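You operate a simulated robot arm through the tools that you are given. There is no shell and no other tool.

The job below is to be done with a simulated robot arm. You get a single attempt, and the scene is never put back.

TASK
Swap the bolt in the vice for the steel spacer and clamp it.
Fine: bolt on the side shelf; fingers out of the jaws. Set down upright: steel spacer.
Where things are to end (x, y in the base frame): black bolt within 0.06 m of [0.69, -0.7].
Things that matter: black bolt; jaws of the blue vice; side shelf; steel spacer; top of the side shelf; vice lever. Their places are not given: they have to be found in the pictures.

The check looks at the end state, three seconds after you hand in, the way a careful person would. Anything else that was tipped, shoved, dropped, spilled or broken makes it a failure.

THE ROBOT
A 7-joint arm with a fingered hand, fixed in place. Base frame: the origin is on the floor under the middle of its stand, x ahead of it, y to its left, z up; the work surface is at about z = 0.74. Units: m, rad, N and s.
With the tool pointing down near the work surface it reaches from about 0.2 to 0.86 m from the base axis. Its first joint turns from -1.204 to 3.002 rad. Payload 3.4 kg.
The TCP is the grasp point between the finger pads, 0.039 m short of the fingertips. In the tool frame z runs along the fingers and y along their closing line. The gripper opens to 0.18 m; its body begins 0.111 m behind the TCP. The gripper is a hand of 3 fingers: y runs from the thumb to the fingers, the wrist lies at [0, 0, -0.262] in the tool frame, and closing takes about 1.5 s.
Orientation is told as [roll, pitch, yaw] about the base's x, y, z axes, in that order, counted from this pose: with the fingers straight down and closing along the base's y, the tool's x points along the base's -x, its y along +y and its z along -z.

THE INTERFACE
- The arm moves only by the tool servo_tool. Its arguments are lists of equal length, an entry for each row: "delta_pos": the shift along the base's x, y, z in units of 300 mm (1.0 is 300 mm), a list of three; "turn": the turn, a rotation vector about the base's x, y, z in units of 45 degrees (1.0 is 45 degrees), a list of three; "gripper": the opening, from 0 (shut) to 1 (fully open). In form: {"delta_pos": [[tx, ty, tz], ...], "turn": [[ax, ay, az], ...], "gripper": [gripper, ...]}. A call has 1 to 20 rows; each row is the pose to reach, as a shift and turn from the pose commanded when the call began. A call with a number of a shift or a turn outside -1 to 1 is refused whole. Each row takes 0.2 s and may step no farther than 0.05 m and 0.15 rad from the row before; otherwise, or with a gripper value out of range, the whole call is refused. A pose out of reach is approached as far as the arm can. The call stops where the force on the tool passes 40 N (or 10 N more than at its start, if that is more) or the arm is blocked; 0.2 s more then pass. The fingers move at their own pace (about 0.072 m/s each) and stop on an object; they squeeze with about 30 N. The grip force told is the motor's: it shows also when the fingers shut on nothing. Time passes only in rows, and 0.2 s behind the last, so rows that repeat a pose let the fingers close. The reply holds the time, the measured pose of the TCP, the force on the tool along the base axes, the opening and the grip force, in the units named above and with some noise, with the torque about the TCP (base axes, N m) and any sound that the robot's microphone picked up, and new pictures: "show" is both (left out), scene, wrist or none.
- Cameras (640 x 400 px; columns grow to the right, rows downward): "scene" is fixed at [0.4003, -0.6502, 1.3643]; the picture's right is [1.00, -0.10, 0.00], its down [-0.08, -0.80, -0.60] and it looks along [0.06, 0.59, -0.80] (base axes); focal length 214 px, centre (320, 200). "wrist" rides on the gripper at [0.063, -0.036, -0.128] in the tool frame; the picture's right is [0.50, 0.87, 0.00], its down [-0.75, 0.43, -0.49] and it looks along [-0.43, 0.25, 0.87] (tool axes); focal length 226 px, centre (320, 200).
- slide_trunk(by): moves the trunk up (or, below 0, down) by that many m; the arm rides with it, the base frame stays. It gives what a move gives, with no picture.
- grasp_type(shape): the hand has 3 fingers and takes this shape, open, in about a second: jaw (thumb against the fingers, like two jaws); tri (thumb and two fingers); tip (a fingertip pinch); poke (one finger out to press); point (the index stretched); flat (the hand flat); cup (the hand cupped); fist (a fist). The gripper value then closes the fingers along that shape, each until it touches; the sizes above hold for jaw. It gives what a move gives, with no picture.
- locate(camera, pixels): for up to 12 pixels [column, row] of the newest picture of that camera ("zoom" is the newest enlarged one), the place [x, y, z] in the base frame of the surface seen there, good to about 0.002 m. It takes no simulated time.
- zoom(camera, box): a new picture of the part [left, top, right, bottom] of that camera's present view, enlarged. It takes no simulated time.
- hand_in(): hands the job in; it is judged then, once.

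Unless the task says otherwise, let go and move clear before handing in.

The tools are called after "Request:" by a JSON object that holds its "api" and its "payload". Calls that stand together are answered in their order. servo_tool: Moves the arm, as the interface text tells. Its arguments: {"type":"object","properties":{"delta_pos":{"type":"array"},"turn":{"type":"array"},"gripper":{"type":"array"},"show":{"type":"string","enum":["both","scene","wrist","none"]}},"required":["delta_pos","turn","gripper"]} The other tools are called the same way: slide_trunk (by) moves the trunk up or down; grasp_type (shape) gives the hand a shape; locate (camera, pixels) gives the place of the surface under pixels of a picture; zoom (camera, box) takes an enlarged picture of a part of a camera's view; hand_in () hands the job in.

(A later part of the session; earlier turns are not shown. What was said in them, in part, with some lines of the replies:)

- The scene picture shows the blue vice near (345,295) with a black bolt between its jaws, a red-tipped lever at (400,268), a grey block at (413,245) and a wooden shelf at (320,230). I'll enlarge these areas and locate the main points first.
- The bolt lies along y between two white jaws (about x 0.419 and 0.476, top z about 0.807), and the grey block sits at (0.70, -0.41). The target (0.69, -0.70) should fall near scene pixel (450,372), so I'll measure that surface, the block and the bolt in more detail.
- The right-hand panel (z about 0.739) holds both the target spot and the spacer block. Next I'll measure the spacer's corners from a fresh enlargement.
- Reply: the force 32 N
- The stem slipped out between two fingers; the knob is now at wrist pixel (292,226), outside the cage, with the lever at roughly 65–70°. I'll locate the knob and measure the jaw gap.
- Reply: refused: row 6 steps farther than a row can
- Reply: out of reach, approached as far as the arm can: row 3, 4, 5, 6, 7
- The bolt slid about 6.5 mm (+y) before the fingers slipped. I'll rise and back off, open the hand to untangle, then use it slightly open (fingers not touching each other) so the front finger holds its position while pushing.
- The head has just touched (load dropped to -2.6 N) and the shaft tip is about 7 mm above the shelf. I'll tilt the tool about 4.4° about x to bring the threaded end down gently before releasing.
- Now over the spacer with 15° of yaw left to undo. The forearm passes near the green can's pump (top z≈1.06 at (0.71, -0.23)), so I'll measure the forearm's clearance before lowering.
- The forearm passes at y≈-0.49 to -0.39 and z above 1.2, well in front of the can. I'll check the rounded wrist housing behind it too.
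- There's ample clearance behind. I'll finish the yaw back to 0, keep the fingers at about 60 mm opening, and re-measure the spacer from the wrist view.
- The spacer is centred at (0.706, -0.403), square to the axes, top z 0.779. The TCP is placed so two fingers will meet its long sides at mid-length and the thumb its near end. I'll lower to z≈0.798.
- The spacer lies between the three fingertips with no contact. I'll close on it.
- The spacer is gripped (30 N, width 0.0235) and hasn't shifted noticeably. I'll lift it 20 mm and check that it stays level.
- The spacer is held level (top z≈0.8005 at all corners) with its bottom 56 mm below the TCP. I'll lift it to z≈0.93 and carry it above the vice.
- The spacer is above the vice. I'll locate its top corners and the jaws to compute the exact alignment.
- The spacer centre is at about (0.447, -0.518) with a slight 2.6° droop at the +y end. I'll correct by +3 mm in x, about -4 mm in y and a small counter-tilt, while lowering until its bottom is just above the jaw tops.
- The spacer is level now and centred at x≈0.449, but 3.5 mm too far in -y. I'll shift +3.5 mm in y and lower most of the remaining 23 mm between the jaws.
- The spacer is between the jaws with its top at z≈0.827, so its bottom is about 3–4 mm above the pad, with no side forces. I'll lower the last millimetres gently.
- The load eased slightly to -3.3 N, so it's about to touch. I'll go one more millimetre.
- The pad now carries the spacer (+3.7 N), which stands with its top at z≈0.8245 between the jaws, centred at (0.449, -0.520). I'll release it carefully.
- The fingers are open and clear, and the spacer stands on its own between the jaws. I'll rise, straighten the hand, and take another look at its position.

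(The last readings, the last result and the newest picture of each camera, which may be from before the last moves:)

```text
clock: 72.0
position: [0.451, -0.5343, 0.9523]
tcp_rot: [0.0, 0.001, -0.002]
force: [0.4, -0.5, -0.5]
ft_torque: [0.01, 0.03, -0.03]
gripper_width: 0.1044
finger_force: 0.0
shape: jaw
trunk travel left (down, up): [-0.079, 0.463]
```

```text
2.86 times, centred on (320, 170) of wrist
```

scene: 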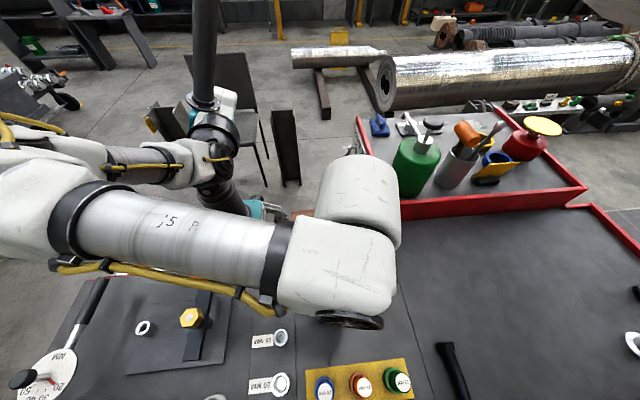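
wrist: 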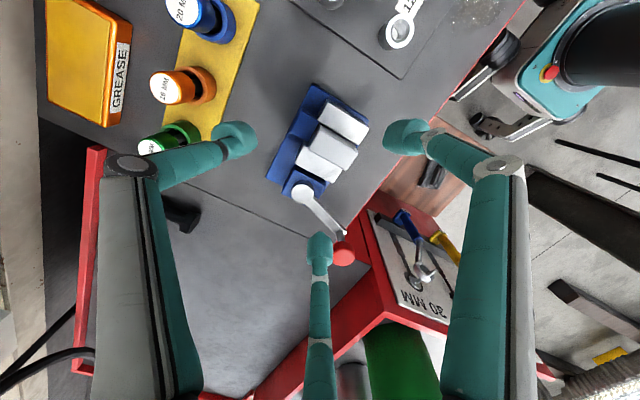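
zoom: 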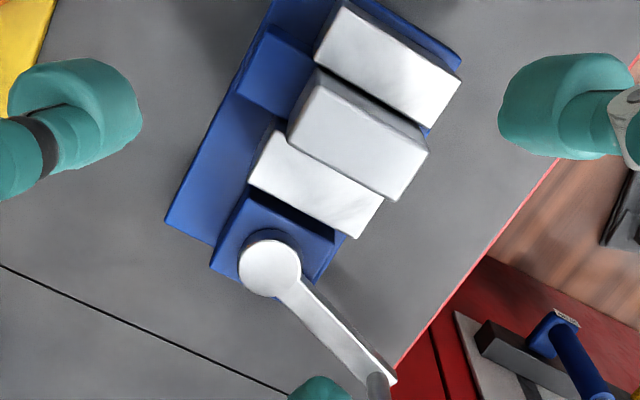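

Request:
{"api": "locate", "payload": {"camera": "zoom", "pixels": [[320, 88], [422, 150], [392, 198], [293, 135], [355, 140], [335, 15], [455, 80], [265, 140], [375, 205], [270, 270], [440, 110], [325, 60]]}}

Request:
{"api": "locate", "payload": {"camera": "wrist", "pixels": [[343, 253], [335, 256], [350, 258], [343, 265], [340, 235], [303, 193]]}}

```text
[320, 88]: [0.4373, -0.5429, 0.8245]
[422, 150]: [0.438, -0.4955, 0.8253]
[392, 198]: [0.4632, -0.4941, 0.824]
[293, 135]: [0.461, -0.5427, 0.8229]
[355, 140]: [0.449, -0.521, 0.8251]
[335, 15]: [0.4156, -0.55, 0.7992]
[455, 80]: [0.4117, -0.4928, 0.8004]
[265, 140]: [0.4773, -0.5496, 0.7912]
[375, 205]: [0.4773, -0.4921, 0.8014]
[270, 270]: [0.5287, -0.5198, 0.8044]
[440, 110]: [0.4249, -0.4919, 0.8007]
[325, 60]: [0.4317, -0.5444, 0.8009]
```

```text
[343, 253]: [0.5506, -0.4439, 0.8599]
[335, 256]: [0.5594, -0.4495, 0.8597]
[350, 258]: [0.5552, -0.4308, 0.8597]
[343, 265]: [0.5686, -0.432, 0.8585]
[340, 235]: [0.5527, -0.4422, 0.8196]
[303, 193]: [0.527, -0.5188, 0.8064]
```

The spacer is upright and level: x 0.437–0.4625, y -0.545 to -0.494, top z 0.8245. I'll move over the lever knob at about (0.554, -0.440).

Request:
{"api": "servo_tool", "payload": {"delta_pos": [[0.086, 0.079, 0], [0.172, 0.157, 0], [0.258, 0.236, 0], [0.343, 0.314, 0], [0.343, 0.314, 0], [0.343, 0.314, 0]], "turn": [[0, 0, 0], [0, 0, 0], [0, 0, 0], [0, 0, 0], [0, 0, 0], [0, 0, 0]], "gripper": [0.6, 0.6, 0.6, 0.6, 0.6, 0.6], "show": "wrist"}}

Request:
{"api": "zoom", "payload": {"camera": "wrist", "box": [250, 80, 390, 240]}}

```text
clock: 73.4
position: [0.555, -0.4417, 0.9504]
tcp_rot: [-0.003, -0.001, 0.0]
force: [-0.1, -0.1, 0.3]
ft_torque: [0.02, 0.0, 0.0]
gripper_width: 0.1043
finger_force: 0.1
shape: jaw
trunk travel left (down, up): [-0.079, 0.463]
```

wrist: 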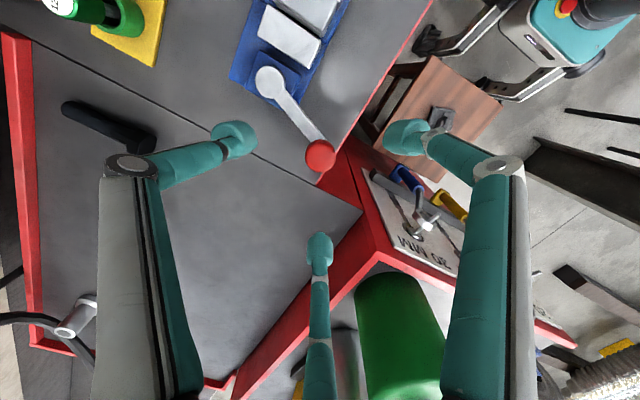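

```text
2.50 times, centred on (320, 160) of wrist
```

zoom: 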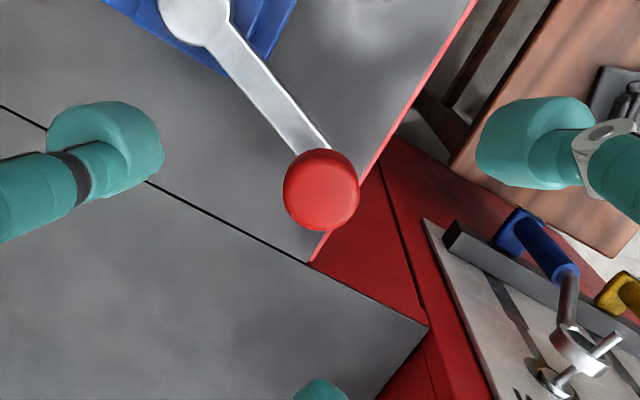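

Request:
{"api": "locate", "payload": {"camera": "zoom", "pixels": [[320, 185], [290, 185], [352, 185], [320, 160], [320, 215], [300, 205], [340, 205], [295, 135], [192, 10]]}}

```text
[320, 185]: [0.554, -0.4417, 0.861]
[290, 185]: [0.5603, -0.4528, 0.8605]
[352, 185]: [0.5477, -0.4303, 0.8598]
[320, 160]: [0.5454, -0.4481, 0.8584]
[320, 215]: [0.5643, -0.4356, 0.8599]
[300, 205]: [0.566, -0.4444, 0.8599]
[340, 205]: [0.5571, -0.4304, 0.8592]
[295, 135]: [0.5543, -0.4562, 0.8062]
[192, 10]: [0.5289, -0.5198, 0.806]
```

The knob centre is at (0.5545, -0.4415), right under the TCP. I'll lower a bit higher than before (z≈0.878) so the fingers hold the disc itself, then close.

Request:
{"api": "servo_tool", "payload": {"delta_pos": [[0, 0, -0.08], [0, 0, -0.16], [0, 0, -0.241], [0, 0, -0.241], [0, 0, -0.241], [0, 0, -0.241], [0, 0, -0.241], [0, 0, -0.241], [0, 0, -0.241]], "turn": [[0, 0, 0], [0, 0, 0], [0, 0, 0], [0, 0, 0], [0, 0, 0], [0, 0, 0], [0, 0, 0], [0, 0, 0], [0, 0, 0]], "gripper": [0.6, 0.6, 0.6, 0.6, 0.4, 0.25, 0.15, 0.12, 0.12], "show": "wrist"}}

Request:
{"api": "zoom", "payload": {"camera": "wrist", "box": [250, 100, 390, 260]}}

```text
clock: 75.4
position: [0.5543, -0.4426, 0.8795]
tcp_rot: [-0.003, 0.001, -0.001]
force: [-0.7, -0.1, 1.1]
ft_torque: [0.0, -0.02, -0.06]
gripper_width: 0.023
finger_force: 30.3
shape: tri
trunk travel left (down, up): [-0.079, 0.463]
```

wrist: 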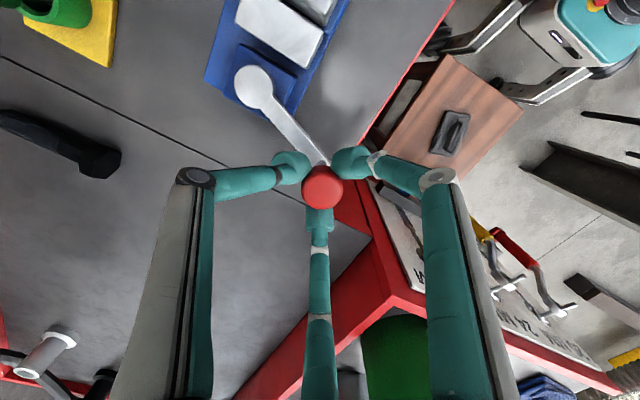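

```text
2.50 times, centred on (320, 180) of wrist
```

zoom: 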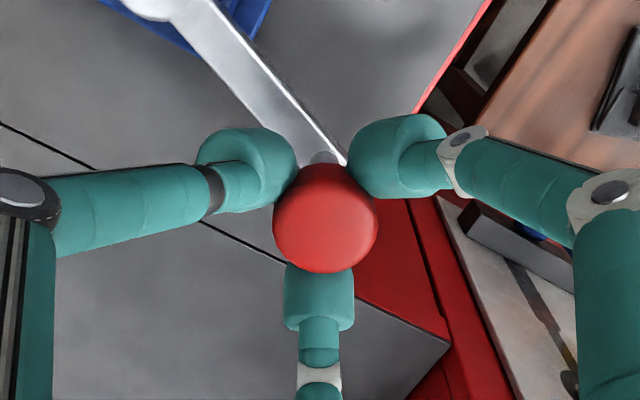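

The fingers hold the disc squarely (width 0.023, 30 N) with almost no vertical load. I'll swing the lever clockwise along its arc, first to about 42°.

Request:
{"api": "servo_tool", "payload": {"delta_pos": [[0.0227, -0.0083, 0], [0.0443, -0.0187, 0], [0.0653, -0.031, 0], [0.085, -0.045, 0], [0.1033, -0.0607, 0], [0.1203, -0.078, 0], [0.1203, -0.078, 0]], "turn": [[0, 0, 0], [0, 0, 0], [0, 0, 0], [0, 0, 0], [0, 0, 0], [0, 0, 0], [0, 0, 0]], "gripper": [0.1, 0.1, 0.1, 0.1, 0.1, 0.1, 0.1]}}

Request:
{"api": "zoom", "payload": {"camera": "scene", "box": [305, 245, 425, 330]}}

```text
clock: 77.0
position: [0.5847, -0.4651, 0.8798]
tcp_rot: [-0.003, 0.004, -0.002]
force: [-29.0, -4.2, -2.5]
ft_torque: [-0.21, 0.98, -0.31]
gripper_width: 0.0211
finger_force: 30.2
shape: tri
trunk travel left (down, up): [-0.079, 0.463]
```

scene: 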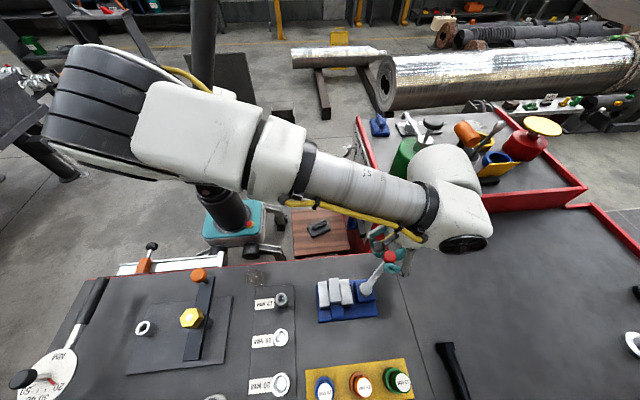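
wrist: 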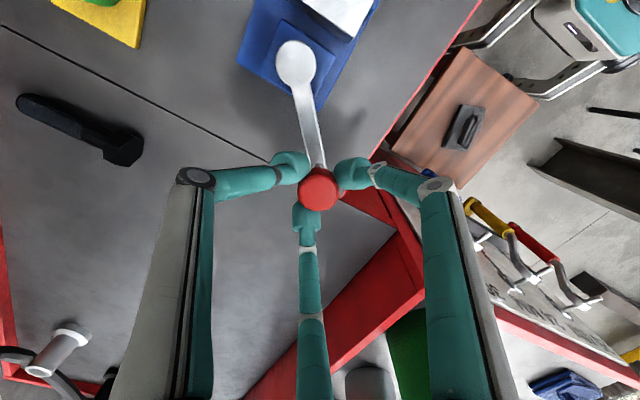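

```text
4.71 times, centred on (365, 288) of scene
```

zoom: 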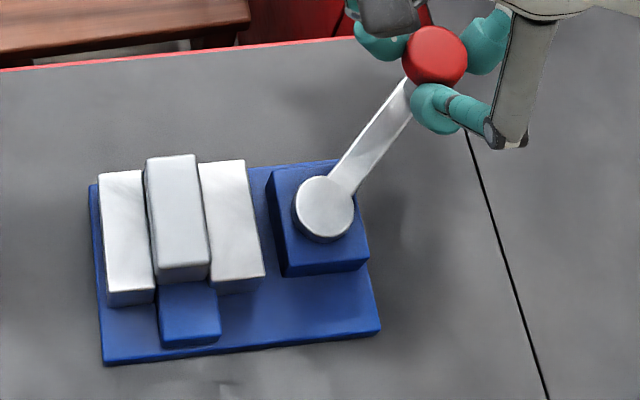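

The lever has swung to roughly 45° but the tool feels 29 N, partly radial. I'll locate the knob, jaws and spacer to see where things stand before continuing.

Request:
{"api": "locate", "payload": {"camera": "wrist", "pixels": [[318, 190], [304, 190], [332, 190], [318, 178], [318, 203], [295, 62]]}}

Request:
{"api": "locate", "payload": {"camera": "zoom", "pixels": [[103, 180], [140, 175], [150, 165], [193, 160], [205, 170], [240, 165], [155, 275], [205, 270], [148, 285], [215, 275], [325, 205], [180, 210]]}}

```text
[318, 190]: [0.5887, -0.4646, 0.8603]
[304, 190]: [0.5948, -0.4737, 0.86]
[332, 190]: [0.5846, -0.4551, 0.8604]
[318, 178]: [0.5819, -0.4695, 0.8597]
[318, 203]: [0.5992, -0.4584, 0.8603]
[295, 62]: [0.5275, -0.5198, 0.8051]
```

```text
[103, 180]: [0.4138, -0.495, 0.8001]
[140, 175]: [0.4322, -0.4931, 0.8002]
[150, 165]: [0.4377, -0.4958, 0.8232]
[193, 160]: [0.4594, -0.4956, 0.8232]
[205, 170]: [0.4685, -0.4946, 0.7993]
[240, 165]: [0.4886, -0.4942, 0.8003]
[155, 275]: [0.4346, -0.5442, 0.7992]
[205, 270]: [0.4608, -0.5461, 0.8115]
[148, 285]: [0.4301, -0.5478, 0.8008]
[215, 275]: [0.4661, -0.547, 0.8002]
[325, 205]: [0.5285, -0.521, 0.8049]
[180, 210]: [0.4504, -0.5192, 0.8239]
```

The knob is at (0.590, -0.464), exactly on the commanded arc (lever ≈43°); the hand just lags against the lever's friction. The right jaw (x≈0.467) still has ~4 mm to go to the spacer, so I'll continue the swing.

Request:
{"api": "servo_tool", "payload": {"delta_pos": [[0.0077, -0.0093, 0], [0.0153, -0.0187, 0], [0.0222, -0.0287, 0], [0.029, -0.0387, 0], [0.035, -0.049, 0], [0.0407, -0.0597, 0], [0.0407, -0.0597, 0]], "turn": [[0, 0, 0], [0, 0, 0], [0, 0, 0], [0, 0, 0], [0, 0, 0], [0, 0, 0], [0, 0, 0]], "gripper": [0.1, 0.1, 0.1, 0.1, 0.1, 0.1, 0.1]}}

Request:
{"api": "zoom", "payload": {"camera": "scene", "box": [305, 245, 425, 330]}}

Request:
{"api": "locate", "payload": {"camera": "wrist", "pixels": [[318, 190], [304, 190], [332, 190], [318, 178], [318, 203]]}}

```text
clock: 77.6
position: [0.5851, -0.4653, 0.8788]
tcp_rot: [-0.007, 0.02, 0.001]
force: [-19.9, -5.3, -3.9]
ft_torque: [-0.22, 0.6, -0.01]
gripper_width: 0.0209
finger_force: 30.0
shape: tri
trunk travel left (down, up): [-0.079, 0.463]
stopped in row 2: the force on the tool passed its limit at 41 N (the readings are from after the stop); the commanded pose is now the measured one
```

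scene: 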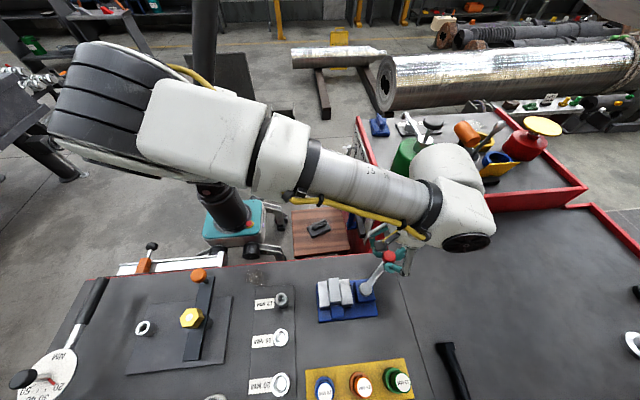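
wrist: 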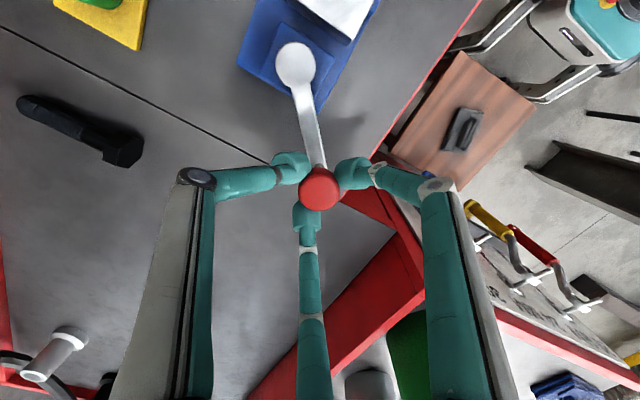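

```text
4.71 times, centred on (365, 288) of scene
```

zoom: 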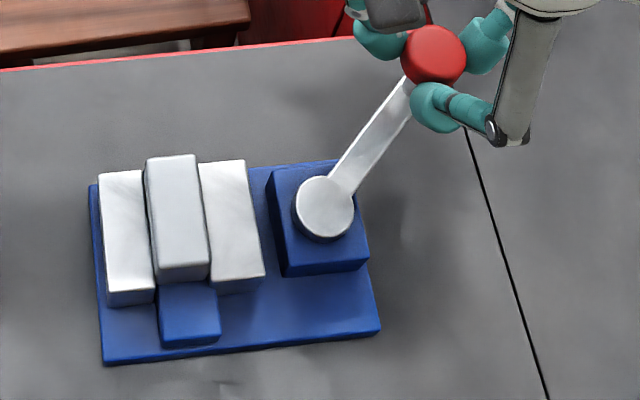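

```text
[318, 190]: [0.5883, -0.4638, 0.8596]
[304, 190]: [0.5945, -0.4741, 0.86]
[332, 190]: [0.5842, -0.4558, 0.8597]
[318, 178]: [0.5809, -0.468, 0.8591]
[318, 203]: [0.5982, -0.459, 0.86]
```

The stop was mostly an artefact of my grip. The knob disc turns with the lever and has dragged one finger sideways (bulb at wrist pixel (305,215)), which unbalances the squeeze. I'll open, recentre on the knob at (0.5895, -0.4643), and regrip; then I'll rotate the hand along with the lever.

Request:
{"api": "servo_tool", "payload": {"delta_pos": [[0, 0, 0], [0, 0, 0], [0.014, 0.003, 0], [0.014, 0.003, 0], [0.014, 0.003, 0], [0.014, 0.003, 0]], "turn": [[0, 0, 0], [0, 0, 0], [0, 0, 0], [0, 0, 0], [0, 0, 0], [0, 0, 0]], "gripper": [0.3, 0.45, 0.45, 0.45, 0.45, 0.45], "show": "wrist"}}

Request:
{"api": "zoom", "payload": {"camera": "scene", "box": [315, 265, 375, 315]}}

```text
clock: 79.0
position: [0.5935, -0.4634, 0.8806]
tcp_rot: [-0.006, 0.011, 0.0]
force: [0.9, -0.2, -0.2]
ft_torque: [0.0, -0.03, 0.03]
gripper_width: 0.0782
finger_force: 0.1
shape: jaw
trunk travel left (down, up): [-0.079, 0.463]
```

wrist: 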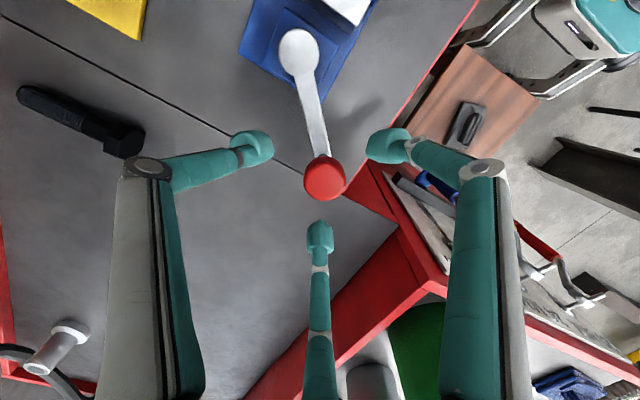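

```text
8.00 times, centred on (345, 290) of scene
```

zoom: 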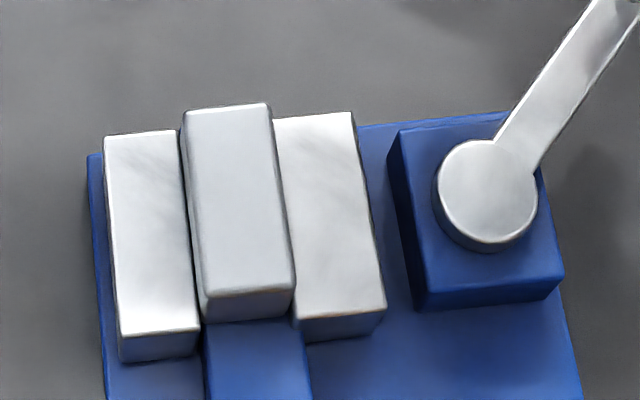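

The fingers are symmetric and free again. The jaw still has about 2 mm to the spacer on the right and the spacer about 3 mm to the fixed jaw. I'll locate the knob to centre the grip.

Request:
{"api": "locate", "payload": {"camera": "wrist", "pixels": [[324, 178], [307, 178], [342, 178], [324, 162], [324, 197], [315, 190], [335, 190]]}}

Request:
{"api": "locate", "payload": {"camera": "zoom", "pixels": [[175, 140], [193, 325], [190, 120], [268, 115], [205, 290], [290, 285], [283, 130], [300, 310], [210, 312], [287, 310], [485, 190]]}}

```text
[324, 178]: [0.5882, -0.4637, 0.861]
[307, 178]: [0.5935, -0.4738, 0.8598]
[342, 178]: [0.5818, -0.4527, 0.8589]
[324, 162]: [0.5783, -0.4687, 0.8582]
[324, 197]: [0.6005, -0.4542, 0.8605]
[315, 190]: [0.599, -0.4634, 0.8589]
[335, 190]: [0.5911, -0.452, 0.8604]
```

```text
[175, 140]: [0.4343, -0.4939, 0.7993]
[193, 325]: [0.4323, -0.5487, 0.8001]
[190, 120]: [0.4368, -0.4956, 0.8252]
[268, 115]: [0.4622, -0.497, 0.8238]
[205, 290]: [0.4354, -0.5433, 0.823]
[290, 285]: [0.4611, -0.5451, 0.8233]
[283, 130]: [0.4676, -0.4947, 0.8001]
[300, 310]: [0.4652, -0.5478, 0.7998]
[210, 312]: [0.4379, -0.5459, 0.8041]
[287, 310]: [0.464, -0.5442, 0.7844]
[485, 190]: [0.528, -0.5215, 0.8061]
```

The knob centre is (0.5885, -0.4625), lever ≈44°. I'll centre the TCP on it and close again.

Request:
{"api": "servo_tool", "payload": {"delta_pos": [[-0.0167, 0.003, -0.003], [-0.0167, 0.003, -0.003], [-0.0167, 0.003, -0.003], [-0.0167, 0.003, -0.003], [-0.0167, 0.003, -0.003], [-0.0167, 0.003, -0.003]], "turn": [[0, -0.012, 0], [0, -0.012, 0], [0, -0.012, 0], [0, -0.012, 0], [0, -0.012, 0], [0, -0.012, 0]], "gripper": [0.45, 0.35, 0.25, 0.15, 0.12, 0.12], "show": "wrist"}}

```text
clock: 80.4
position: [0.5889, -0.4624, 0.8799]
tcp_rot: [-0.005, 0.003, 0.0]
force: [0.1, 0.8, 0.2]
ft_torque: [0.05, 0.0, 0.0]
gripper_width: 0.024
finger_force: 29.9
shape: tri
trunk travel left (down, up): [-0.079, 0.463]
```

wrist: 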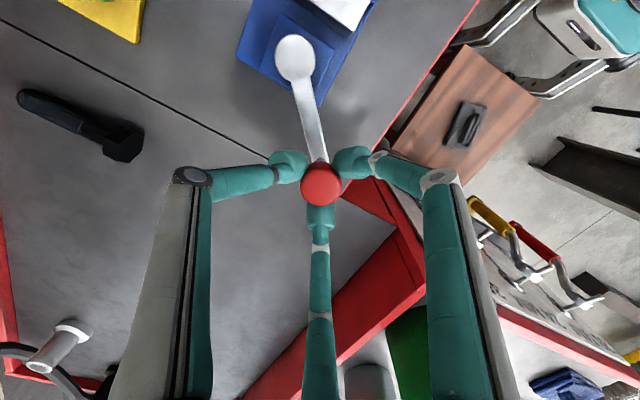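

The grip is centred on the knob with balanced forces. I'll swing the lever on toward 29°, turning the hand with it.

Request:
{"api": "servo_tool", "payload": {"delta_pos": [[0.0083, -0.0093, 0], [0.0163, -0.0187, 0], [0.0238, -0.0283, 0], [0.031, -0.038, 0], [0.0375, -0.0483, 0], [0.0437, -0.0587, 0], [0.0437, -0.0587, 0]], "turn": [[0, 0, -0.057], [0, 0, -0.113], [0, 0, -0.169], [0, 0, -0.224], [0, 0, -0.28], [0, 0, -0.336], [0, 0, -0.336]], "gripper": [0.12, 0.12, 0.12, 0.12, 0.12, 0.12, 0.12]}}

Request:
{"api": "zoom", "payload": {"camera": "scene", "box": [315, 265, 375, 315]}}

```text
clock: 82.0
position: [0.6011, -0.4755, 0.8816]
tcp_rot: [-0.005, 0.004, -0.264]
force: [-15.6, 24.7, -4.6]
ft_torque: [0.78, 0.72, -0.19]
gripper_width: 0.0218
finger_force: 29.9
shape: tri
trunk travel left (down, up): [-0.079, 0.463]
```

scene: 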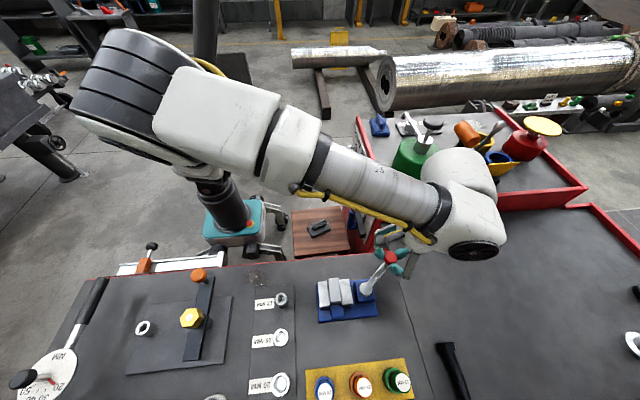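
wrist: 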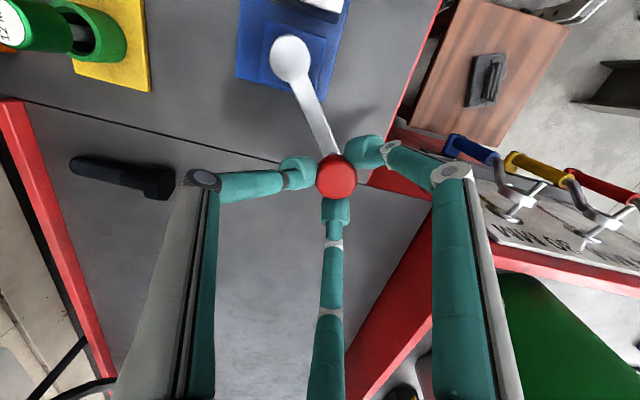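

```text
8.00 times, centred on (345, 290) of scene
```

zoom: 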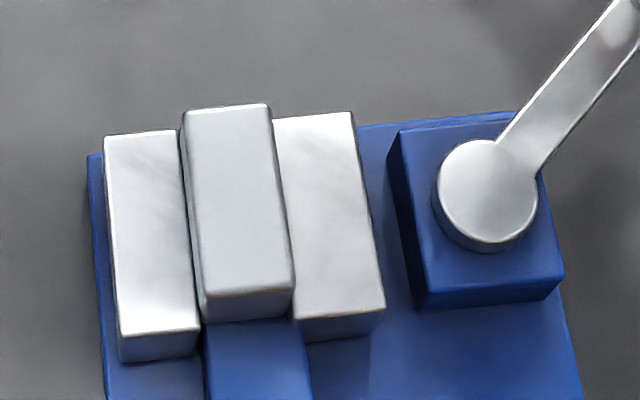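

Turning the hand with the lever worked, but the lever now resists with about 29 N tangentially at roughly 40°. I'll look closely at the gaps around the spacer to see whether it's already clamped.

Request:
{"api": "zoom", "payload": {"camera": "scene", "box": [322, 278, 358, 310]}}

Request:
{"api": "locate", "payload": {"camera": "wrist", "pixels": [[336, 177], [318, 177], [355, 177], [336, 158], [336, 196], [290, 58]]}}

```text
12.50 times, centred on (340, 294) of scene
```

zoom: 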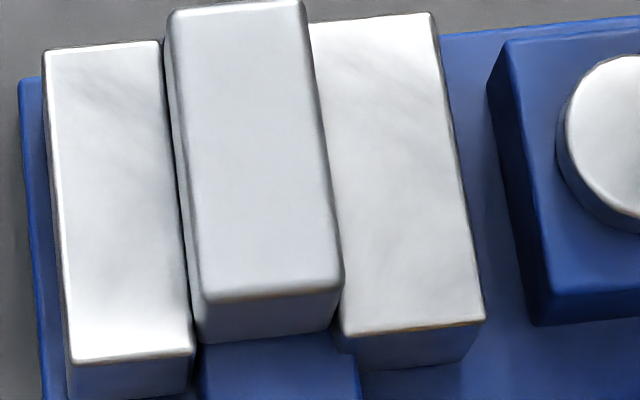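

```text
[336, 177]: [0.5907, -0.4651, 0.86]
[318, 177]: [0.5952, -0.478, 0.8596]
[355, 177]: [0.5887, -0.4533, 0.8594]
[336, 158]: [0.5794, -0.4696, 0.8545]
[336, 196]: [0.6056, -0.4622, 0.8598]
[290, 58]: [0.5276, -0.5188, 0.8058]
```

Lever is at ≈41° now. In this enlargement the spacer nearly fills the gap; I'll locate the facing edges precisely.

Request:
{"api": "locate", "payload": {"camera": "zoom", "pixels": [[190, 350], [186, 356], [203, 335], [206, 310], [330, 325], [338, 290], [345, 330], [350, 345], [210, 360], [345, 365], [195, 320], [335, 310]]}}

Request:
{"api": "locate", "payload": {"camera": "zoom", "pixels": [[155, 45], [160, 60], [170, 40], [180, 60], [300, 20], [306, 40], [318, 40], [325, 60], [60, 60], [70, 355], [480, 318], [430, 20]]}}

```text
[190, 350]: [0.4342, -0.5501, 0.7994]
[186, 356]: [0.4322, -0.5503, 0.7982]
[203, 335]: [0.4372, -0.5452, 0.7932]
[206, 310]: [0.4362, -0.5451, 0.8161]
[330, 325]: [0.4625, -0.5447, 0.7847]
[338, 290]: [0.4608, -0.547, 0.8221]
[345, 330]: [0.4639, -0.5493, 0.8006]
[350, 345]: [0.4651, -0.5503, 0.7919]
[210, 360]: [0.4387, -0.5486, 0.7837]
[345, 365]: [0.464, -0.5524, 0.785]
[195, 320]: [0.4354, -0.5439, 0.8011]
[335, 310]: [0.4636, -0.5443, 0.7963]
```

```text
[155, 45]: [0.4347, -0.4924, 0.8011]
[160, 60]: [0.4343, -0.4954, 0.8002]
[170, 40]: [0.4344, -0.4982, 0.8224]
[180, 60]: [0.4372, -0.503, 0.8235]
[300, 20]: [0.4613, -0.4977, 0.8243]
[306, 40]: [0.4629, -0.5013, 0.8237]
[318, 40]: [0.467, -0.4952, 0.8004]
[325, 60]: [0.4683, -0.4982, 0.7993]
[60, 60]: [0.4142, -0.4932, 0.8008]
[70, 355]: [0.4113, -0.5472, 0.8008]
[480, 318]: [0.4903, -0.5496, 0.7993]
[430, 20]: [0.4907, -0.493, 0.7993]
```

The spacer now seems to touch, or nearly touch, both jaws, and the fingers have yielded at their 30 N limit. I'll let go of the knob, rise, and look straight down at the vice to judge whether it's really clamped.

Request:
{"api": "servo_tool", "payload": {"delta_pos": [[-0.01, 0.01, 0], [-0.02, 0.02, 0], [-0.03, 0.033, 0], [-0.03, 0.033, 0], [-0.03, 0.033, 0.1], [-0.03, 0.033, 0.2], [-0.03, 0.033, 0.25], [-0.03, 0.033, 0.25]], "turn": [[0, 0, 0], [0, 0, 0], [0, 0, 0], [0, 0, 0], [0, 0, 0], [0, 0, 0], [0, 0, 0], [0, 0, 0]], "gripper": [0.3, 0.45, 0.5, 0.5, 0.5, 0.5, 0.5, 0.5], "show": "wrist"}}

Request:
{"api": "zoom", "payload": {"camera": "scene", "box": [305, 245, 425, 330]}}

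```text
clock: 83.8
position: [0.592, -0.4702, 0.9553]
tcp_rot: [-0.005, 0.0, -0.267]
force: [-0.8, -0.4, 0.3]
ft_torque: [0.0, 0.02, -0.02]
gripper_width: 0.0871
finger_force: 0.0
shape: jaw
trunk travel left (down, up): [-0.079, 0.463]
```

wrist: 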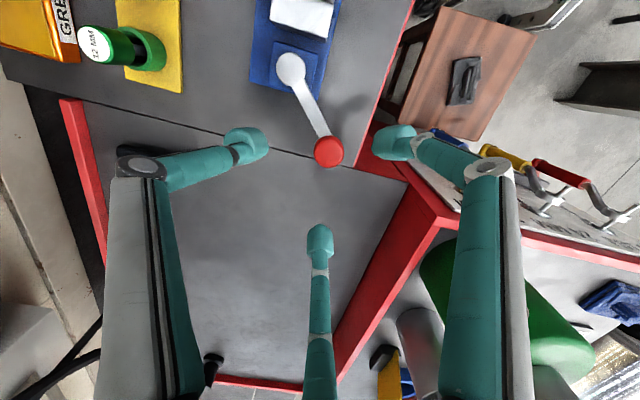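

```text
4.71 times, centred on (365, 288) of scene
```

zoom: 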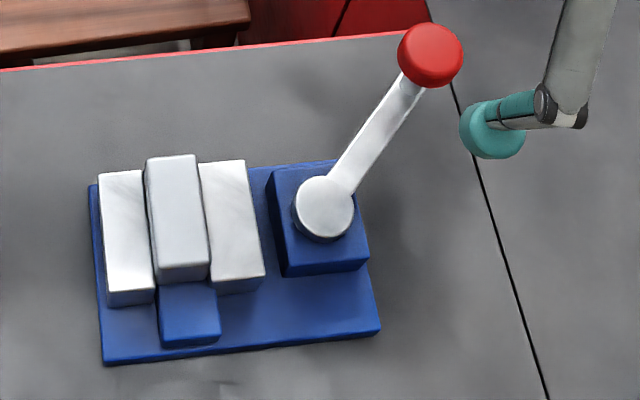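

The lever stays where I left it (~43°). Wrist pixel (320,70) looks straight down, so I'll move the camera directly over the vice for a parallax-free view of the gaps.

Request:
{"api": "servo_tool", "payload": {"delta_pos": [[-0.07, -0.012, 0], [-0.14, -0.024, -0.04], [-0.21, -0.036, -0.08], [-0.267, -0.046, -0.12], [-0.267, -0.046, -0.12], [-0.267, -0.046, -0.12]], "turn": [[0, 0, 0.1], [0, 0, 0.2], [0, 0, 0.336], [0, 0, 0.336], [0, 0, 0.336], [0, 0, 0.336]], "gripper": [0.6, 0.7, 0.8, 0.8, 0.8, 0.8], "show": "wrist"}}

Request:
{"api": "zoom", "payload": {"camera": "wrist", "box": [270, 20, 370, 120]}}

```text
clock: 85.2
position: [0.5115, -0.4831, 0.9184]
tcp_rot: [-0.006, 0.002, 0.0]
force: [0.0, -1.1, 0.0]
ft_torque: [0.02, 0.04, -0.01]
gripper_width: 0.1396
finger_force: 0.1
shape: jaw
trunk travel left (down, up): [-0.079, 0.463]
```

wrist: 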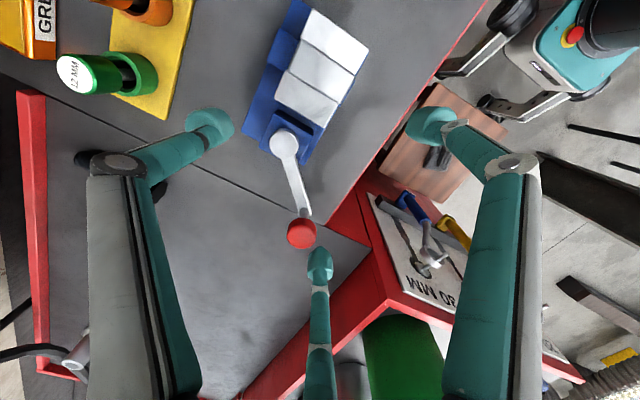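

```text
4.00 times, centred on (320, 70) of wrist
```

zoom: 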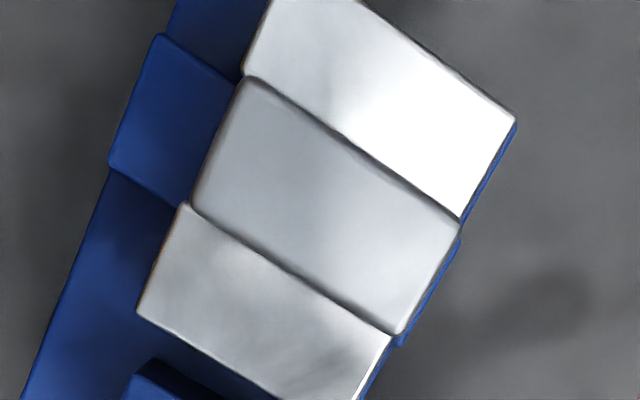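

Viewed from straight above, the gaps are hidden by the spacer's own height, but jaw-edge geometry suggests a few millimetres of slack may remain. I'll check whether the lever sprang back after release.

Request:
{"api": "locate", "payload": {"camera": "wrist", "pixels": [[302, 233], [288, 233], [316, 233], [302, 220], [302, 246], [283, 142], [303, 212]]}}

Request:
{"api": "zoom", "payload": {"camera": "scene", "box": [322, 278, 358, 310]}}

Request:
{"api": "zoom", "payload": {"camera": "scene", "box": [345, 245, 415, 305]}}

```text
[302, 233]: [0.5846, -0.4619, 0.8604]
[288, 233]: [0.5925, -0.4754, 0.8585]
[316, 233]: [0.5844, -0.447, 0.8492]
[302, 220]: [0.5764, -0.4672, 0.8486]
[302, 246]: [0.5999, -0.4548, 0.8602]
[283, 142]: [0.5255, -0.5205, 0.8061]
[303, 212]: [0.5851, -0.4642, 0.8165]
```

```text
12.50 times, centred on (340, 294) of scene
```

zoom: 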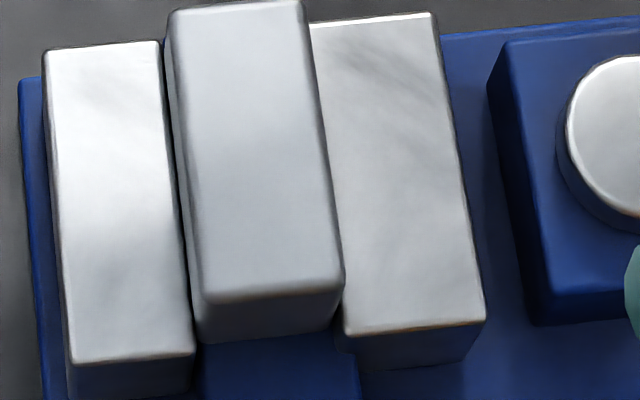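

```text
6.67 times, centred on (380, 275) of scene
```

zoom: 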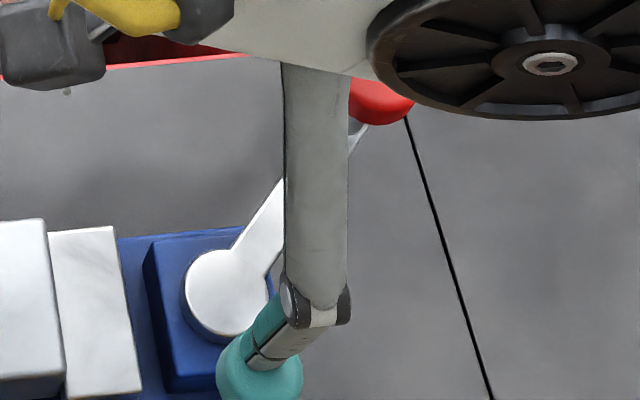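

The lever sprang back from 41° to about 44.5° on release, which points to an elastic contact, i.e. the jaws may already be squeezing the spacer. To be sure, I'll nudge the spacer's back end very gently with a fingertip and see whether it holds. First I'll move behind it.

Request:
{"api": "servo_tool", "payload": {"delta_pos": [[-0.07, 0.055, 0.04], [-0.14, 0.11, 0.04], [-0.208, 0.165, 0.04], [-0.208, 0.165, 0.04], [-0.208, 0.165, 0.04], [-0.208, 0.165, 0.04], [-0.208, 0.165, 0.04]], "turn": [[0, 0, 0], [0, 0, 0], [0, 0, 0], [0, 0, 0], [0, 0, 0], [0, 0, 0], [0, 0, 0]], "gripper": [0.6, 0.45, 0.3, 0.2, 0.2, 0.2, 0.2]}}

Request:
{"api": "zoom", "payload": {"camera": "scene", "box": [300, 230, 420, 320]}}

```text
clock: 86.8
position: [0.4499, -0.434, 0.9313]
tcp_rot: [-0.006, 0.0, 0.0]
force: [1.2, 0.1, -0.3]
ft_torque: [0.01, -0.04, -0.01]
gripper_width: 0.0352
finger_force: 0.2
shape: tri
trunk travel left (down, up): [-0.079, 0.463]
```

scene: 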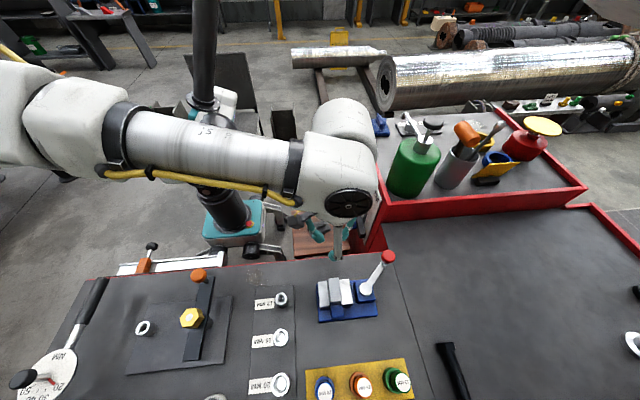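
wrist: 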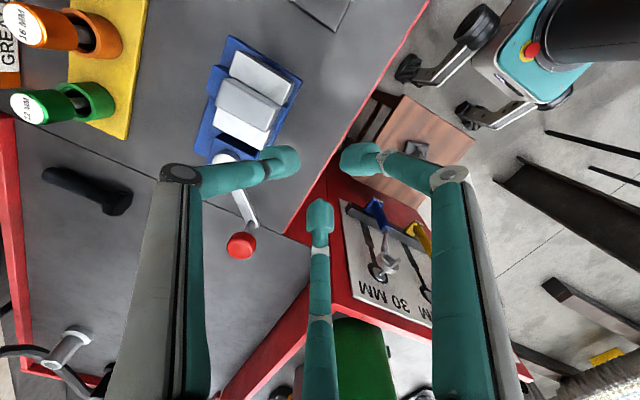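

```text
4.44 times, centred on (360, 275) of scene
```

zoom: 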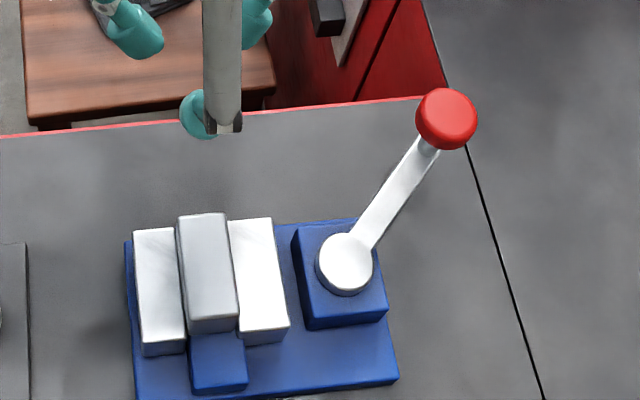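

A clean wrist view of the vice from the left side is available now; I'll enlarge it to look for gaps before nudging.

Request:
{"api": "zoom", "payload": {"camera": "wrist", "box": [200, 35, 310, 160]}}

```text
3.20 times, centred on (255, 98) of wrist
```

zoom: 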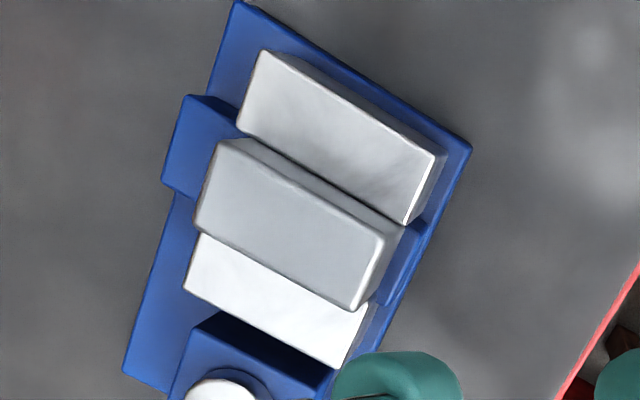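

No gap shows on the left side. I'll now descend behind the spacer for the gentle nudge test.

Request:
{"api": "servo_tool", "payload": {"delta_pos": [[0, 0, -0.1], [0, 0, -0.2], [0, 0, -0.287], [0, -0.03, -0.287], [0, -0.05, -0.287], [0, -0.05, -0.287]], "turn": [[0, 0, 0], [0, 0, 0], [0, 0, 0], [0, 0, 0], [0, 0, 0], [0, 0, 0]], "gripper": [0.2, 0.2, 0.2, 0.2, 0.2, 0.2], "show": "wrist"}}

Request:
{"api": "zoom", "payload": {"camera": "wrist", "box": [170, 60, 330, 220]}}

```text
clock: 88.2
position: [0.4499, -0.4489, 0.8463]
tcp_rot: [-0.003, 0.001, 0.001]
force: [0.0, -1.3, 0.3]
ft_torque: [0.02, 0.03, 0.0]
gripper_width: 0.0355
finger_force: 0.2
shape: tri
trunk travel left (down, up): [-0.079, 0.463]
```

wrist: 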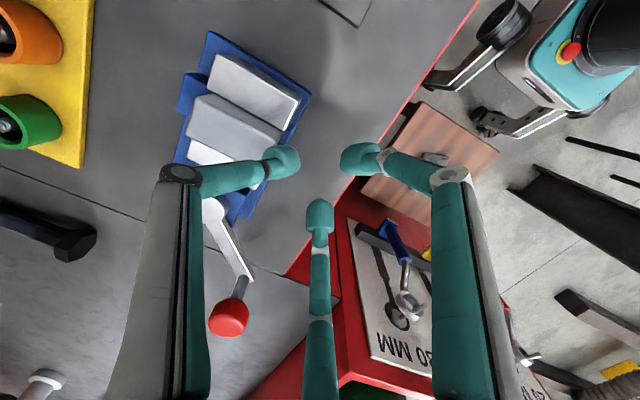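

```text
2.50 times, centred on (250, 140) of wrist
```

zoom: 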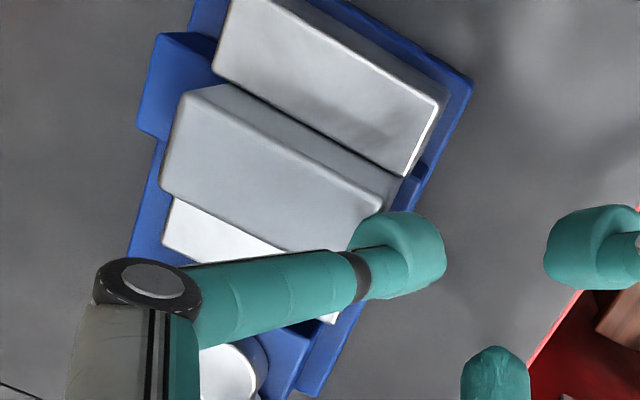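

The thumb's bulb is just behind the spacer's back end. I'll note the spacer's front corner, then advance slowly about 12 mm and watch the force.

Request:
{"api": "locate", "payload": {"camera": "zoom", "pixels": [[180, 105], [165, 190], [225, 90], [375, 205], [270, 170], [175, 150]]}}

Request:
{"api": "servo_tool", "payload": {"delta_pos": [[0, -0.01, 0], [0, -0.02, 0], [0, -0.03, 0], [0, -0.04, 0], [0, -0.04, 0]], "turn": [[0, 0, 0], [0, 0, 0], [0, 0, 0], [0, 0, 0], [0, 0, 0]], "gripper": [0.2, 0.2, 0.2, 0.2, 0.2], "show": "wrist"}}

Request:
{"api": "zoom", "payload": {"camera": "scene", "box": [300, 250, 420, 330]}}

```text
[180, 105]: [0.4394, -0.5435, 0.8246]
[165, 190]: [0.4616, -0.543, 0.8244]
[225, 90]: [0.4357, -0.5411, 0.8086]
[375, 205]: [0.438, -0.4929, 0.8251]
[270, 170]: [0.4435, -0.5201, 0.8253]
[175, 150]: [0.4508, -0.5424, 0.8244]
```

```text
clock: 89.4
position: [0.4487, -0.46, 0.8453]
tcp_rot: [-0.005, 0.002, 0.0]
force: [-1.3, 5.8, 1.3]
ft_torque: [0.06, 0.03, -0.04]
gripper_width: 0.0329
finger_force: 0.0
shape: tri
trunk travel left (down, up): [-0.079, 0.463]
```

wrist: 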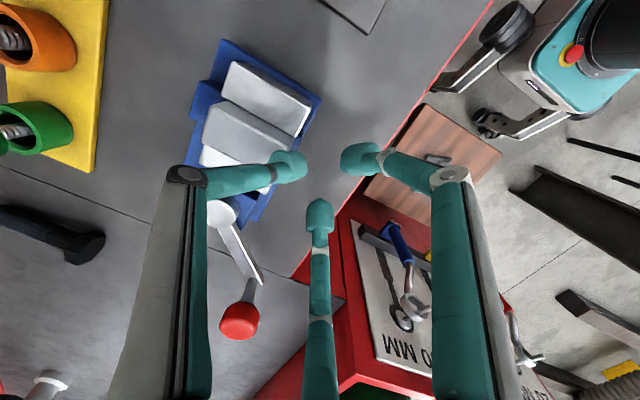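

```text
5.00 times, centred on (360, 290) of scene
```

zoom: 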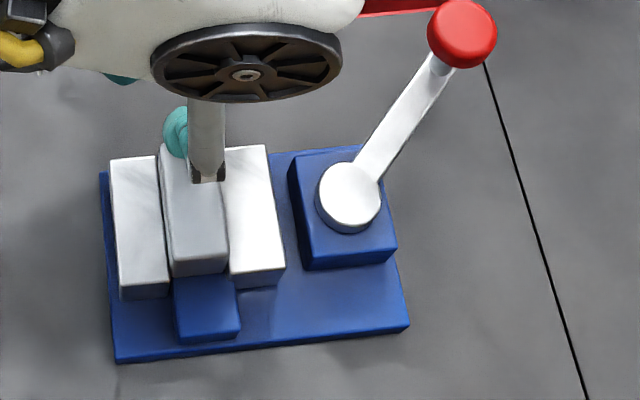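

The nudge force reads 5.8 N. I'll check whether the spacer shifted.

Request:
{"api": "zoom", "payload": {"camera": "wrist", "box": [170, 60, 330, 220]}}

Request:
{"api": "zoom", "payload": {"camera": "scene", "box": [322, 278, 358, 310]}}

```text
2.50 times, centred on (250, 140) of wrist
```

zoom: 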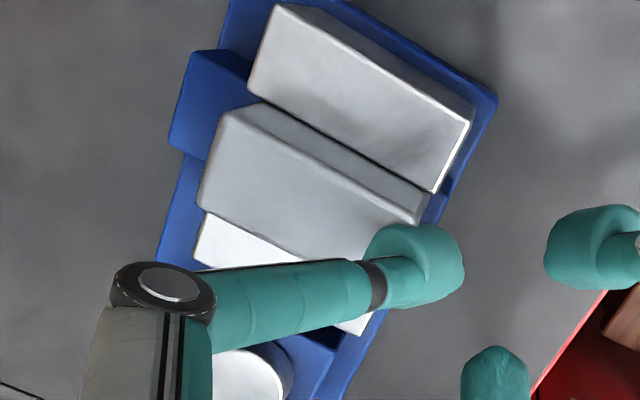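

```text
12.50 times, centred on (340, 294) of scene
```

zoom: 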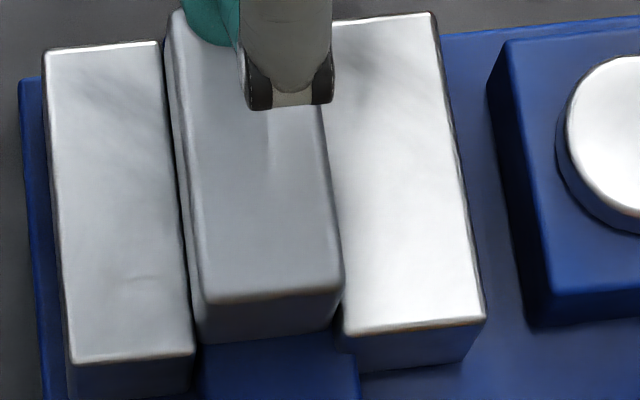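

The spacer barely moved (under 1 mm) despite a 5.8 N push, already more than its weight. I'll press a few millimetres more to confirm it's held.

Request:
{"api": "servo_tool", "payload": {"delta_pos": [[0, -0.008, 0], [0, -0.016, 0], [0, -0.016, 0]], "turn": [[0, 0, 0], [0, 0, 0], [0, 0, 0]], "gripper": [0.2, 0.2, 0.2], "show": "wrist"}}

Request:
{"api": "zoom", "payload": {"camera": "scene", "box": [322, 278, 358, 310]}}

```text
clock: 90.2
position: [0.4494, -0.4648, 0.846]
tcp_rot: [-0.007, -0.001, 0.001]
force: [0.1, 9.3, 1.5]
ft_torque: [0.1, -0.01, 0.0]
gripper_width: 0.0312
finger_force: 0.1
shape: tri
trunk travel left (down, up): [-0.079, 0.463]
```

wrist: 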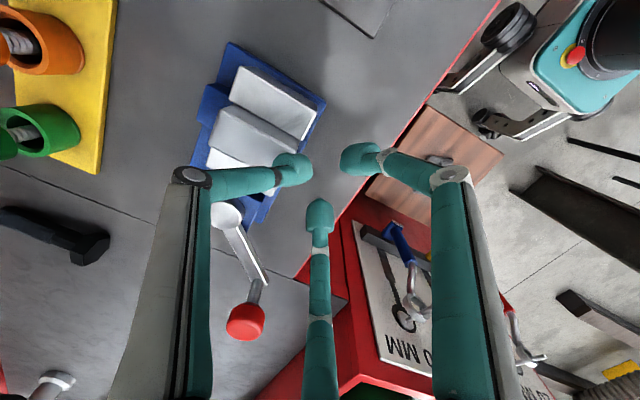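

```text
12.50 times, centred on (340, 294) of scene
```

zoom: 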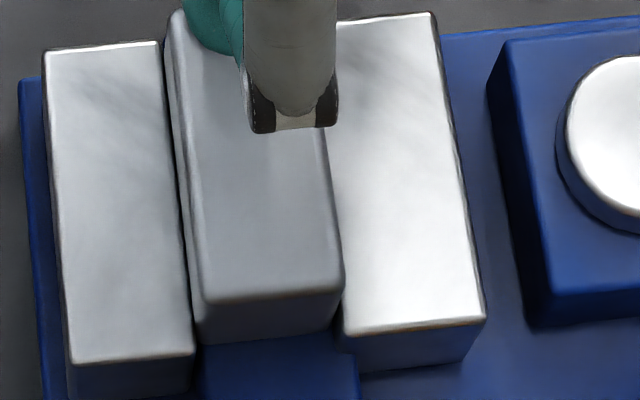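

With 9.3 N of push the spacer's front edge hasn't moved at all, which is more than its weight could resist, so the jaws are clamping it. I'll back off, rise clear, and park the hand away from the vice.

Request:
{"api": "servo_tool", "payload": {"delta_pos": [[0, 0.04, 0], [0, 0.1, 0.02], [0, 0.12, 0.14], [0, 0.12, 0.27], [0, 0.12, 0.4], [-0.08, 0.12, 0.5], [-0.18, 0.12, 0.6], [-0.28, 0.12, 0.7], [-0.28, 0.12, 0.7]], "turn": [[0, 0, 0], [0, 0, 0], [0, 0, 0], [0, 0, 0], [0, 0, 0], [0, 0, 0], [0, 0, 0], [0, 0, 0], [0, 0, 0]], "gripper": [0.2, 0.2, 0.2, 0.2, 0.3, 0.5, 0.8, 1, 1]}}

Request:
{"api": "zoom", "payload": {"camera": "scene", "box": [300, 240, 420, 330]}}

Request:
{"api": "zoom", "payload": {"camera": "scene", "box": [400, 310, 520, 400]}}

```text
clock: 92.2
position: [0.3677, -0.4293, 1.0555]
tcp_rot: [-0.005, 0.003, 0.001]
force: [0.5, 0.8, -0.4]
ft_torque: [0.04, 0.01, 0.0]
gripper_width: 0.172
finger_force: 0.1
shape: jaw
trunk travel left (down, up): [-0.079, 0.463]
```

scene: 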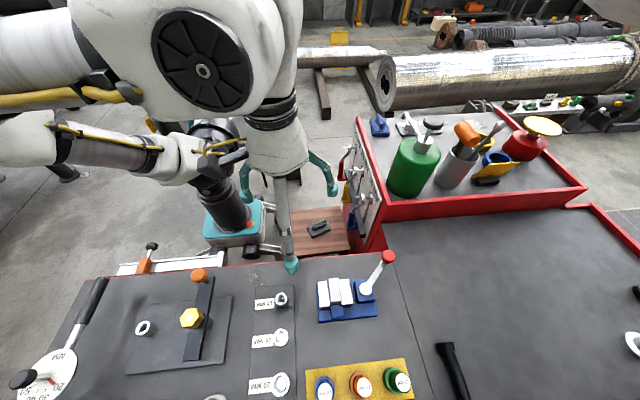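
wrist: 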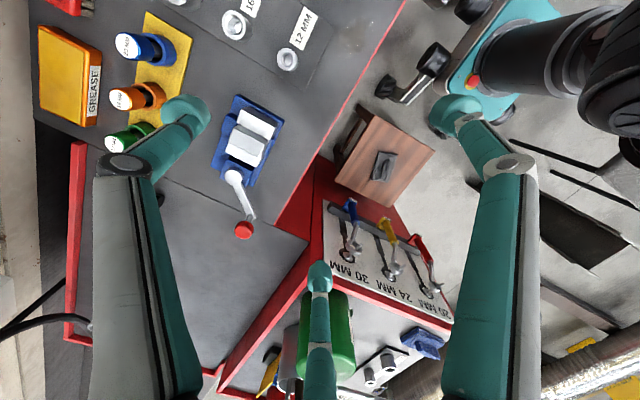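

```text
4.44 times, centred on (360, 285) of scene
```

zoom: 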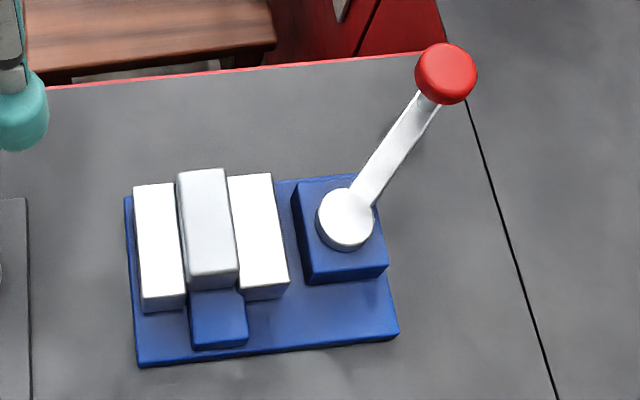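

```text
4.44 times, centred on (460, 355) of scene
```

zoom: 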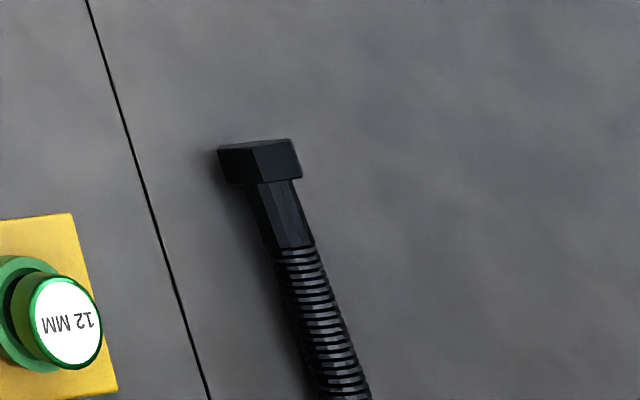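

The hand is clear. I'll do a last check of the spacer's level, the bolt's position and the lever from these pictures.

Request:
{"api": "locate", "payload": {"camera": "zoom", "pixels": [[260, 155], [280, 215], [310, 300], [345, 385], [300, 175]]}}

Request:
{"api": "locate", "payload": {"camera": "scene", "pixels": [[335, 281], [331, 281], [338, 281], [334, 290], [336, 300], [388, 257], [442, 346], [462, 392]]}}

Request:
{"api": "zoom", "payload": {"camera": "wrist", "box": [190, 80, 310, 250]}}

```text
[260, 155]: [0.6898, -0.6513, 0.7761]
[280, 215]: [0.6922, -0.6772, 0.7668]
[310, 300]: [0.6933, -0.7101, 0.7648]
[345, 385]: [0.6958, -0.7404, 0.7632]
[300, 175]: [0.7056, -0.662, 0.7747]
```

```text
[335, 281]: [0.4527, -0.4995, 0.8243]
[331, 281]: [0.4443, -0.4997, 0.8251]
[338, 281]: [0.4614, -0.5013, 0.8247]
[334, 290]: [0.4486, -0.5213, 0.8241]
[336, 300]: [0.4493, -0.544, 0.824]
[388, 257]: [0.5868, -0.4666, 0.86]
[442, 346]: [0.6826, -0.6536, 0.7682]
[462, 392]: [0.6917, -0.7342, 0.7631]
```

```text
2.35 times, centred on (250, 165) of wrist
```

zoom: 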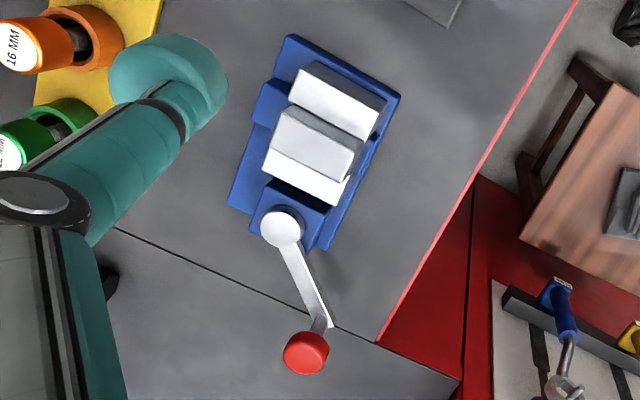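

I swapped the bolt for the steel spacer in the blue vice and clamped it, and I'm handing the job in now.

- **Spacer:** it stands upright and level between the jaws, with its top at z≈0.824 at every point I checked. A gentle push of about 9 N didn't move it. The closed lever rests at about 44°, not the 17° it had with the bolt, because it eases back slightly when released.
- **Bolt:** it lies on the side shelf with its middle at about (0.695, -0.70), roughly 5 mm from the target.
- **Hand:** the fingers are open, out of the jaws and well clear of the vice. I saw nothing else disturbed.

Request:
{"api": "hand_in", "payload": {}}

```text
The job is handed in.
```

The job is handed in: the bolt is out of the vice, and the steel spacer is in its place with the lever closed on it. I don't have the result of the check yet.

- **Spacer:** it stands upright and level between the jaws. It didn't move under a test push of about 9 N.
- **Clamp:** I judged it from that push and from the lever springing back when released. In the pictures the jaw gap looked up to about 3 mm wider than the spacer, and I couldn't see clearly enough to rule that out. The lever rests at about 44°, not the 17° it had with the bolt.
- **Bolt:** it lies on the side shelf with its middle at about (0.695, -0.70), roughly 5 mm from the target.
- **Hand:** the fingers are open, out of the jaws and well away from the vice. I saw nothing else moved or tipped.
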